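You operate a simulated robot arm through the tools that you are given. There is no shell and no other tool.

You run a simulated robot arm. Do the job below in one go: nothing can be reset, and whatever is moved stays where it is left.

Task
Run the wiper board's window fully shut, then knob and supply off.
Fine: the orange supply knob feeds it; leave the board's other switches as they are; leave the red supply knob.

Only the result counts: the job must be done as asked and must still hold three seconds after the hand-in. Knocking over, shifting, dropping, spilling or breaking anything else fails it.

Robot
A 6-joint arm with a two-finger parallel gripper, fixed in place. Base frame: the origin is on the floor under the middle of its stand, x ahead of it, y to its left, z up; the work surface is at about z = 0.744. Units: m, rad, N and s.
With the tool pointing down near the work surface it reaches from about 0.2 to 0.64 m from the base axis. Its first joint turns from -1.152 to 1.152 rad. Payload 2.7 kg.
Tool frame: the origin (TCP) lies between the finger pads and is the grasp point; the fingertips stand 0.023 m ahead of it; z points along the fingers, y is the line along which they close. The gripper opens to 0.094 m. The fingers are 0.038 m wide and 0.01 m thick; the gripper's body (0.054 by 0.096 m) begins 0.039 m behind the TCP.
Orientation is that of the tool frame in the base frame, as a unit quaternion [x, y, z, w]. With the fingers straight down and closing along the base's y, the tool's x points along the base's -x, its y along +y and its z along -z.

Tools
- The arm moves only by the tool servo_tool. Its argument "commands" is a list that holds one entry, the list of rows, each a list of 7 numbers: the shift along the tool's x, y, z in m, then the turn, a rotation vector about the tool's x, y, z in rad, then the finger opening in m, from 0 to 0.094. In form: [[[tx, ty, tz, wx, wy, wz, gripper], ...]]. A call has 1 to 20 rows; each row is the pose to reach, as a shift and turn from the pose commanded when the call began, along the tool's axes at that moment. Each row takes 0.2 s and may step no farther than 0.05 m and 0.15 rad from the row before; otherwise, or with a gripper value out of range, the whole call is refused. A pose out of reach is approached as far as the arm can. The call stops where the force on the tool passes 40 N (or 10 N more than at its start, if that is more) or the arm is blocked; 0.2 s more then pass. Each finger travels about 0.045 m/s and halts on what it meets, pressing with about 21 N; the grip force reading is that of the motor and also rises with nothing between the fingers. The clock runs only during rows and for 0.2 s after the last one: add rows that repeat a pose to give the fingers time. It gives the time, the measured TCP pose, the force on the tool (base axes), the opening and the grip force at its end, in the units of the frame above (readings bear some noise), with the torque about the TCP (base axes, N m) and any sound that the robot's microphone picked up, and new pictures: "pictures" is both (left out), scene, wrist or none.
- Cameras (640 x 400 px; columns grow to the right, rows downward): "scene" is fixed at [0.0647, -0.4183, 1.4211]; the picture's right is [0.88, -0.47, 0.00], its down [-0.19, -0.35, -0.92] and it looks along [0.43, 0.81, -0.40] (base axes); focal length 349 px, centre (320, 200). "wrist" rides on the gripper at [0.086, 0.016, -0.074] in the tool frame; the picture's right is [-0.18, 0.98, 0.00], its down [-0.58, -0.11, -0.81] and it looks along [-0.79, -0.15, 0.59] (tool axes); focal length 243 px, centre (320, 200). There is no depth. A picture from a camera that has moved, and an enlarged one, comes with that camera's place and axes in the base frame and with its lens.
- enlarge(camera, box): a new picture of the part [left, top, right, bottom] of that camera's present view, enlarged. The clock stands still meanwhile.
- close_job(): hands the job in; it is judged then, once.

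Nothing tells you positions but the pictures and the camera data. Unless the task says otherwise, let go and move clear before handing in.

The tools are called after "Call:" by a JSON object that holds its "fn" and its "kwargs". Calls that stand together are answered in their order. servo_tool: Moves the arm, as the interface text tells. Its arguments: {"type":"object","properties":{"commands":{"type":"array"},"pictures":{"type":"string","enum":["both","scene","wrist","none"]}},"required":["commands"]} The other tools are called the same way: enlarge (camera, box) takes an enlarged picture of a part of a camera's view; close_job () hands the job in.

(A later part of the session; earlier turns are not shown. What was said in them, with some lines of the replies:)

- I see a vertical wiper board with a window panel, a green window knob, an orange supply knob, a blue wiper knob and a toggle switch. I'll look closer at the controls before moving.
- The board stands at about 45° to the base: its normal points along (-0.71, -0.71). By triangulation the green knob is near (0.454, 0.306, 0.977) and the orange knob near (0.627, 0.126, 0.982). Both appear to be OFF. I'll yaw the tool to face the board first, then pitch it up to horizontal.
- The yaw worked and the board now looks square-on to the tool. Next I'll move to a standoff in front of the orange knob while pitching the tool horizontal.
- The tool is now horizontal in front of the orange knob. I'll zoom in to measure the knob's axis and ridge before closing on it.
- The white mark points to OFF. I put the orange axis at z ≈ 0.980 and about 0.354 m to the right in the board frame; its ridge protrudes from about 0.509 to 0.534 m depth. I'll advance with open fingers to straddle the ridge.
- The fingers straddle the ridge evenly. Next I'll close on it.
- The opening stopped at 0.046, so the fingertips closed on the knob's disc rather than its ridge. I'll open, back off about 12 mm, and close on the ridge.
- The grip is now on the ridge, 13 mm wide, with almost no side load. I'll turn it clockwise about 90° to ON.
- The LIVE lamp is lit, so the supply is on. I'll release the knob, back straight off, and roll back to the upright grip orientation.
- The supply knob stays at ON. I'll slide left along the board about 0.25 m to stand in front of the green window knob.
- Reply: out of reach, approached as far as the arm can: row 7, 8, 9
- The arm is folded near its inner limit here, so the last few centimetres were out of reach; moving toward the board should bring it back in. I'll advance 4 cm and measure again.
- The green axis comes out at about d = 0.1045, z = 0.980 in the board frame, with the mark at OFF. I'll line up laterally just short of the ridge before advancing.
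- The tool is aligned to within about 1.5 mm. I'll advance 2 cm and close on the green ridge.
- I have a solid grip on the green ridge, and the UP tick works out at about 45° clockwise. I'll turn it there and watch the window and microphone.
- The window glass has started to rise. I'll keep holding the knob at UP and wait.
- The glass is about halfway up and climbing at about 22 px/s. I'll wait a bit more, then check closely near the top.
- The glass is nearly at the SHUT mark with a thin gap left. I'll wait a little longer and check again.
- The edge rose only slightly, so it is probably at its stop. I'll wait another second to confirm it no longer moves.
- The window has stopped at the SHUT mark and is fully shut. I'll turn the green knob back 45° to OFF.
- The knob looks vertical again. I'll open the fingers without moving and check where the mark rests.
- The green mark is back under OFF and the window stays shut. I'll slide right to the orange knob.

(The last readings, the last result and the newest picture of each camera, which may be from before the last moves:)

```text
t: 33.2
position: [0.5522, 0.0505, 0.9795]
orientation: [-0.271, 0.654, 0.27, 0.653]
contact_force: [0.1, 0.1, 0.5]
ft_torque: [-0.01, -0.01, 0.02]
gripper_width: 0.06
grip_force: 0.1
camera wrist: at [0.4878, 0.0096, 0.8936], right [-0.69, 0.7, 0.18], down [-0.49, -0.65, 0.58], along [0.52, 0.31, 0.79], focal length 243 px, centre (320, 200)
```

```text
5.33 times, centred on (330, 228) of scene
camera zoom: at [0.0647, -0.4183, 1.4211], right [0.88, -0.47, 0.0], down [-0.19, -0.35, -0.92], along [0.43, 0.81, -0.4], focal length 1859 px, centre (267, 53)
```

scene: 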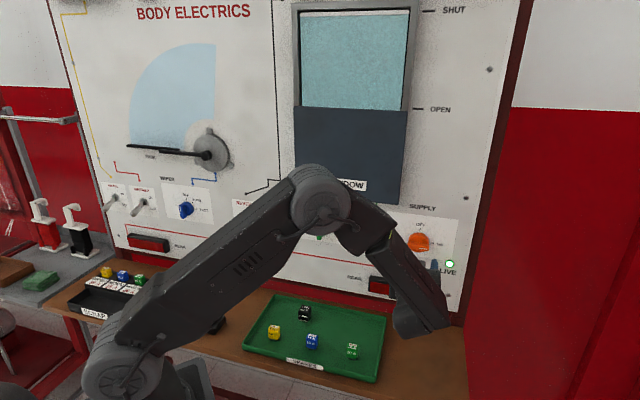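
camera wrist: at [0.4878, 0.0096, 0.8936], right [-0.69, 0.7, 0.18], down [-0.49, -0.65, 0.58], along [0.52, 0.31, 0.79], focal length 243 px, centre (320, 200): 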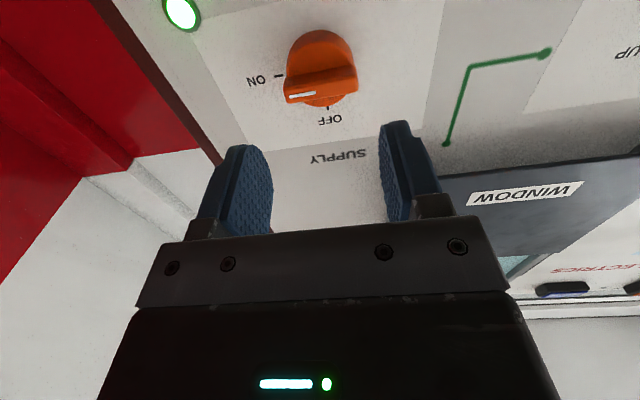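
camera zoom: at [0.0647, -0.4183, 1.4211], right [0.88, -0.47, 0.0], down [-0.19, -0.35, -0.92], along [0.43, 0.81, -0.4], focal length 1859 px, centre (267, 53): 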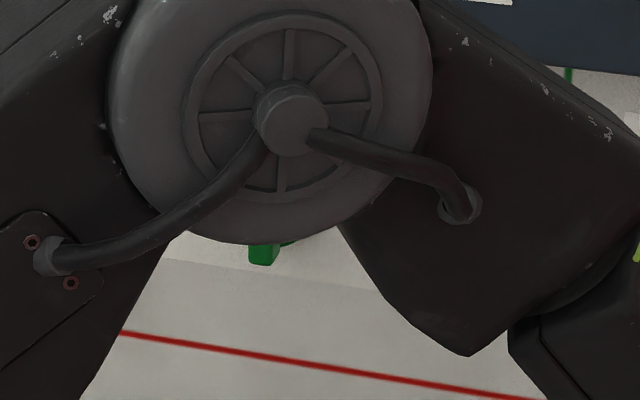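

I'm in front of the orange knob, aligned to within 1 mm, and its ridge is horizontal at ON. I'll roll the gripper 90° clockwise and advance to straddle it.

Call:
{"fn": "servo_tool", "kwargs": {"commands": [[[0, 0.0005, 0, 0, 0, 0.131, 0.06], [0, 0.0005, 0, 0, 0, 0.262, 0.06], [0, 0.0005, 0, 0, 0, 0.393, 0.06], [0, 0.0005, 0, 0, 0, 0.524, 0.06], [0, 0.0005, 0, 0, 0, 0.655, 0.06], [0, 0.0005, 0, 0, 0, 0.785, 0.06], [0, 0.0005, 0, 0, 0, 0.916, 0.06], [0, 0.0005, 0, 0, 0, 1.047, 0.06], [0, 0.0005, 0, 0, 0, 1.178, 0.06], [0, 0.0005, 0, 0, 0, 1.309, 0.06], [0, 0.0005, 0, 0, 0, 1.44, 0.06], [0, 0.0005, 0, 0, 0, 1.571, 0.06], [0, 0.0005, 0.02, 0, 0, 1.571, 0.06], [0, 0.0005, 0.045, 0, 0, 1.571, 0.06], [0, 0.0005, 0.06, 0, 0, 1.571, 0.06], [0, 0.0005, 0.066, 0, 0, 1.571, 0.06], [0, 0.0005, 0.066, 0, 0, 1.571, 0.06]]]}}

```text
t: 36.8
position: [0.5981, 0.0974, 0.9797]
orientation: [0.272, 0.653, 0.653, 0.271]
contact_force: [0.6, 0.1, 0.5]
ft_torque: [0.01, -0.02, 0.02]
gripper_width: 0.0601
grip_force: 0.0
camera wrist: at [0.4844, 0.1066, 0.9961], right [0.13, -0.13, 0.98], down [-0.16, -0.98, -0.11], along [0.98, -0.14, -0.15], focal length 243 px, centre (320, 200)
```

scene: 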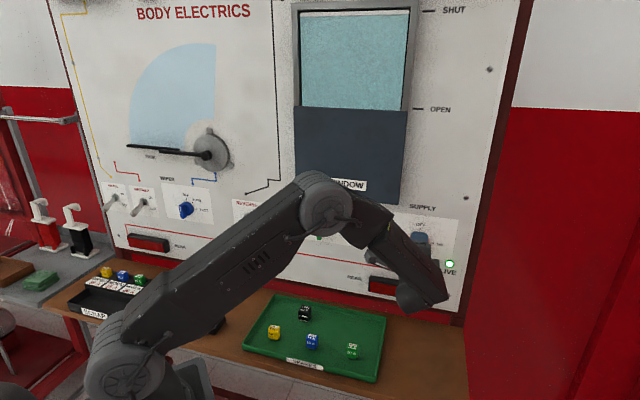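
wrist: 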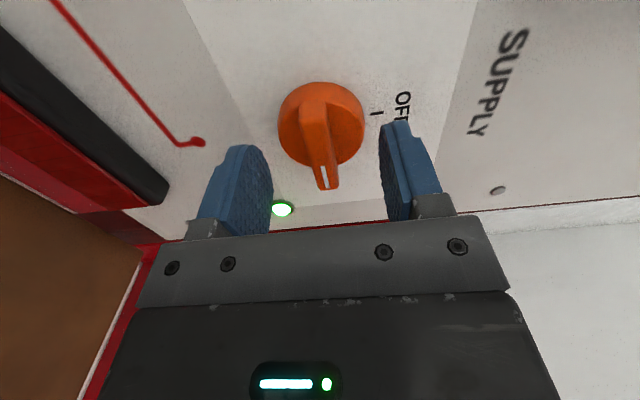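

The fingers straddle the orange ridge evenly. I'll close on it, then turn counter-clockwise 90° back to OFF.

Call:
{"fn": "servo_tool", "kwargs": {"commands": [[[0, 0, 0, 0, 0, 0, 0.0], [0, 0, 0, 0, 0, 0, 0.0], [0, 0, 0, 0, 0, 0, 0.0], [0, 0, 0, 0, 0, 0, 0.0], [0, 0, 0, 0, 0, 0, 0.0]]], "pictures": "wrist"}}

```text
t: 38.0
position: [0.598, 0.0965, 0.9806]
orientation: [0.271, 0.652, 0.654, 0.271]
contact_force: [-1.5, 0.2, 3.2]
ft_torque: [0.02, -0.02, 0.09]
gripper_width: 0.0128
grip_force: 45.2
camera wrist: at [0.4842, 0.1065, 0.9965], right [0.13, -0.13, 0.98], down [-0.16, -0.98, -0.11], along [0.98, -0.14, -0.15], focal length 243 px, centre (320, 200)
```

wrist: 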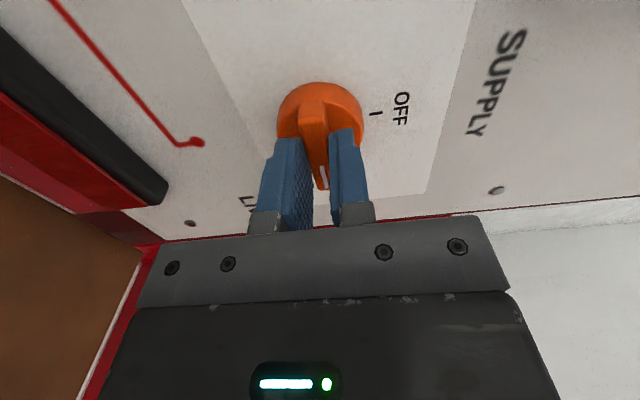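

The ridge is held at 13 mm. I'll turn it counter-clockwise 90°.

Call:
{"fn": "servo_tool", "kwargs": {"commands": [[[0, 0, 0, 0, 0, -0.131, 0.0], [0, 0, 0, 0, 0, -0.262, 0.0], [0, 0, 0, 0, 0, -0.393, 0.0], [0, 0, 0, 0, 0, -0.524, 0.0], [0, 0, 0, 0, 0, -0.655, 0.0], [0, 0, 0, 0, 0, -0.785, 0.0], [0, 0, 0, 0, 0, -0.916, 0.0], [0, 0, 0, 0, 0, -1.047, 0.0], [0, 0, 0, 0, 0, -1.178, 0.0], [0, 0, 0, 0, 0, -1.309, 0.0], [0, 0, 0, 0, 0, -1.44, 0.0], [0, 0, 0, 0, 0, -1.571, 0.0], [0, 0, 0, 0, 0, -1.571, 0.0]]]}}

```text
t: 40.8
position: [0.6, 0.098, 0.9783]
orientation: [-0.27, 0.653, 0.27, 0.654]
contact_force: [10.6, -4.8, -7.5]
ft_torque: [0.95, -0.86, -0.16]
gripper_width: 0.0129
grip_force: 44.7
camera wrist: at [0.5344, 0.0563, 0.8932], right [-0.69, 0.7, 0.18], down [-0.5, -0.65, 0.58], along [0.52, 0.31, 0.79], focal length 243 px, centre (320, 200)
```

scene: 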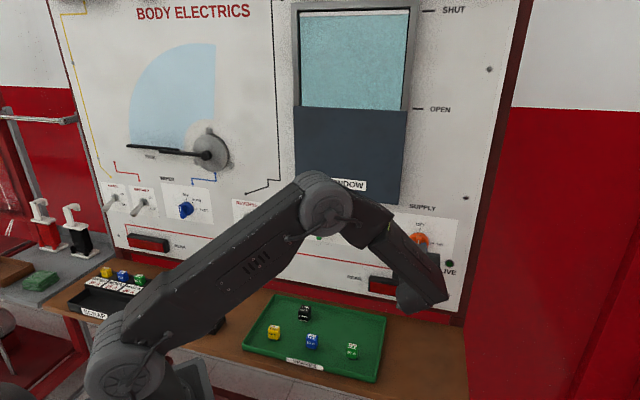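
wrist: 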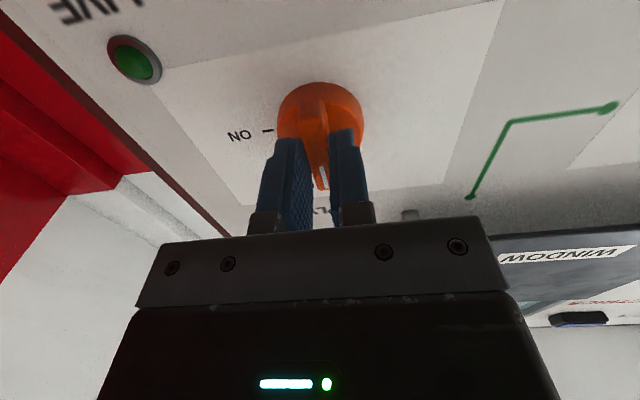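

The LIVE lamp is out. I'll open the fingers and back straight off, then check the orange knob.

Call:
{"fn": "servo_tool", "kwargs": {"commands": [[[0, 0, 0, 0, 0, 0, 0.06], [0, 0, 0, 0, 0, 0, 0.06], [0, 0, 0, 0, 0, 0, 0.06], [0, 0, -0.02, 0, 0, 0, 0.06], [0, 0, -0.05, 0, 0, 0, 0.06], [0, 0, -0.08, 0, 0, 0, 0.06], [0, 0, -0.08, 0, 0, 0, 0.06]]]}}

Call:
{"fn": "enlarge", "kwargs": {"camera": "wrist", "box": [220, 0, 420, 125]}}

```text
t: 42.4
position: [0.5434, 0.0405, 0.9809]
orientation: [-0.27, 0.652, 0.271, 0.654]
contact_force: [-0.1, 0.1, 0.6]
ft_torque: [-0.02, 0.04, 0.0]
gripper_width: 0.0601
grip_force: 0.0
camera wrist: at [0.4782, 0.0004, 0.8945], right [-0.69, 0.7, 0.18], down [-0.49, -0.65, 0.58], along [0.52, 0.31, 0.79], focal length 243 px, centre (320, 200)
```

scene: 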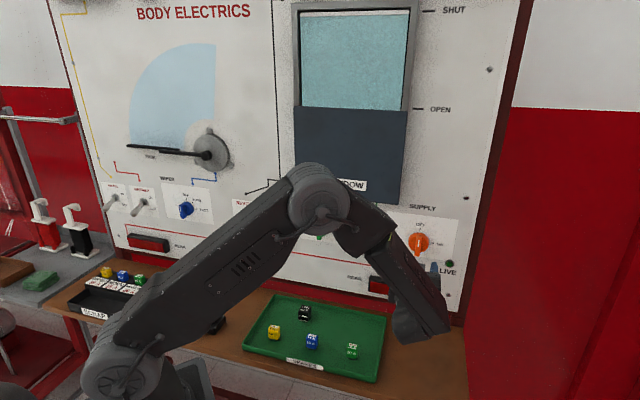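
wrist: 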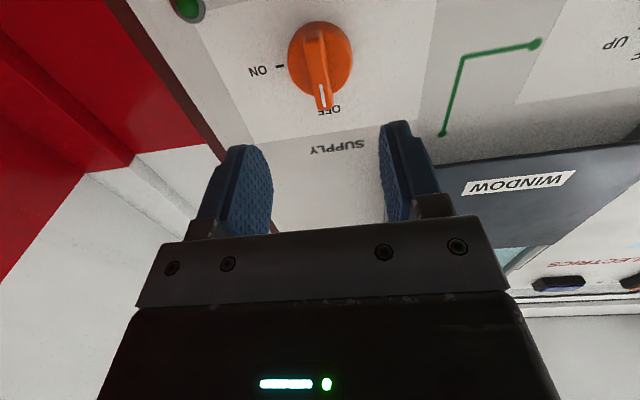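

```text
3.20 times, centred on (320, 62) of wrist
camera zoom: at [0.4782, 0.0004, 0.8945], right [-0.69, 0.7, 0.18], down [-0.49, -0.65, 0.58], along [0.52, 0.31, 0.79], focal length 776 px, centre (320, 640)
```

zoom: 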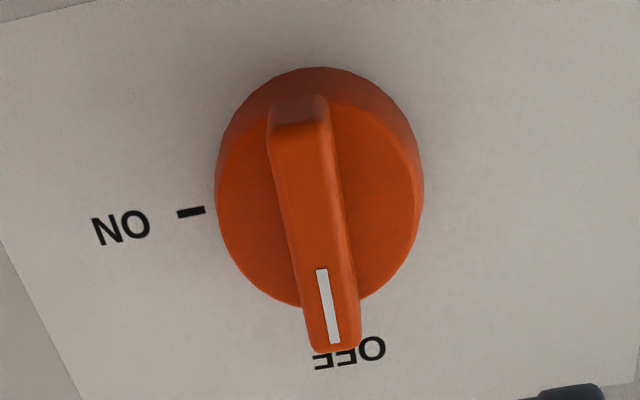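

The orange knob is at OFF. I'll reverse my original path back to the starting pose so the arm is clear and both knobs are visible.

Call:
{"fn": "servo_tool", "kwargs": {"commands": [[[-0.0174, 0.0254, -0.00225, 0, 0.131, 0, 0.06], [-0.0348, 0.0508, -0.0045, 0, 0.262, 0, 0.07], [-0.0523, 0.0763, -0.00675, 0, 0.393, 0, 0.08], [-0.0697, 0.1017, -0.009, 0, 0.524, 0, 0.09], [-0.0871, 0.1271, -0.01125, 0, 0.655, 0, 0.09], [-0.1045, 0.1525, -0.0135, 0, 0.785, 0, 0.09], [-0.1219, 0.1779, -0.01575, 0, 0.916, 0, 0.09], [-0.1393, 0.2033, -0.018, 0, 1.047, 0, 0.09], [-0.1568, 0.2288, -0.02025, 0, 1.178, 0, 0.09], [-0.1742, 0.2542, -0.0225, 0, 1.309, 0, 0.09], [-0.1916, 0.2796, -0.02475, 0, 1.44, 0, 0.09], [-0.209, 0.305, -0.027, 0, 1.571, 0, 0.09], [-0.209, 0.305, -0.027, 0, 1.571, 0, 0.09]]]}}

Call:
{"fn": "enlarge", "kwargs": {"camera": "scene", "box": [280, 180, 480, 305]}}

Call:
{"fn": "enlarge", "kwargs": {"camera": "scene", "box": [280, 0, 480, 125]}}

Call:
{"fn": "enlarge", "kwargs": {"camera": "scene", "box": [270, 190, 390, 265]}}

```text
t: 45.2
position: [0.3062, 0.2364, 1.1873]
orientation: [-0.382, 0.924, -0.001, 0.0]
contact_force: [-1.7, -0.2, -0.4]
ft_torque: [-0.03, -0.01, 0.02]
gripper_width: 0.0899
grip_force: 0.0
camera wrist: at [0.2339, 0.1879, 1.263], right [-0.56, 0.83, 0.0], down [0.49, 0.33, 0.81], along [0.67, 0.45, -0.59], focal length 243 px, centre (320, 200)
```

scene: 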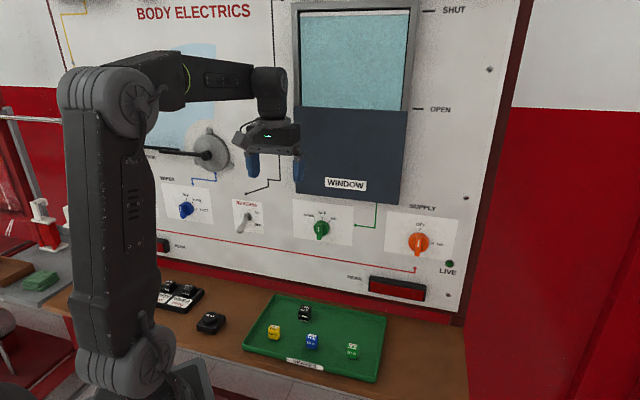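
wrist: 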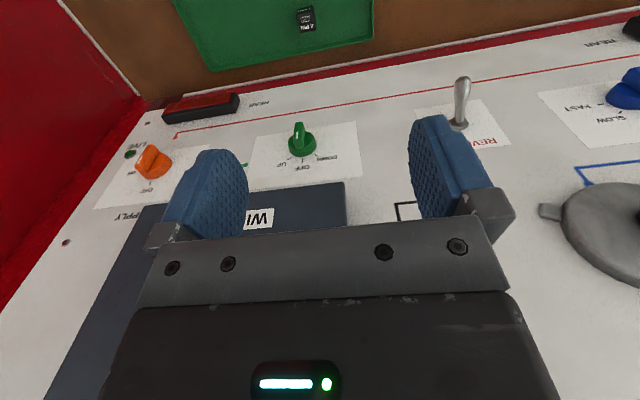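

```text
3.20 times, centred on (380, 242) of scene
camera zoom: at [0.0647, -0.4182, 1.4211], right [0.88, -0.47, 0.0], down [-0.19, -0.35, -0.92], along [0.43, 0.81, -0.4], focal length 1116 px, centre (128, 64)
```

zoom: 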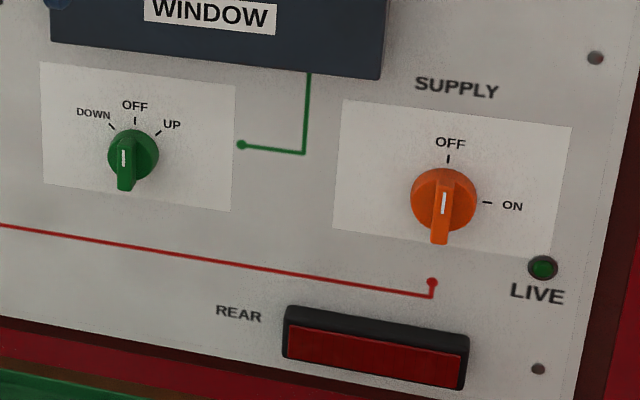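

```text
3.20 times, centred on (380, 62) of scene
camera zoom: at [0.0647, -0.4182, 1.4211], right [0.88, -0.47, 0.0], down [-0.19, -0.35, -0.92], along [0.43, 0.81, -0.4], focal length 1116 px, centre (128, 640)
```

zoom: 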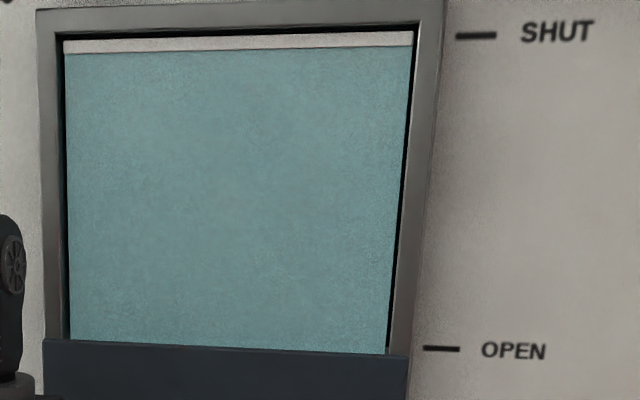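

```text
5.33 times, centred on (330, 228) of scene
camera zoom: at [0.0647, -0.4182, 1.4211], right [0.88, -0.47, 0.0], down [-0.19, -0.35, -0.92], along [0.43, 0.81, -0.4], focal length 1859 px, centre (267, 53)
```

zoom: 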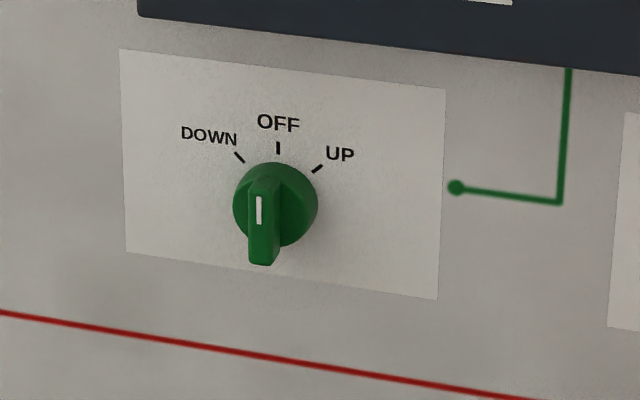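

The window sits at the SHUT mark. The green and orange knobs both point to OFF as they did at the start, and the LIVE lamp is dark. The other switches and the items on the table look untouched and the arm is clear, so I'm handing in.

Call:
{"fn": "close_job", "kwargs": {}}

```text
The job is handed in.
```

The wiper board's window is fully shut, and both the green window knob and the orange supply knob are back at OFF. The last pictures, taken just before hand-in, show the glass at the SHUT mark and the LIVE lamp dark.

I switched the orange supply on and held the green knob at UP until the glass stopped moving. Then I turned the green knob off, followed by the supply.

I didn't touch the board's other switches or the red supply knob. Nothing in view was moved or knocked over, and the arm is clear of the board.
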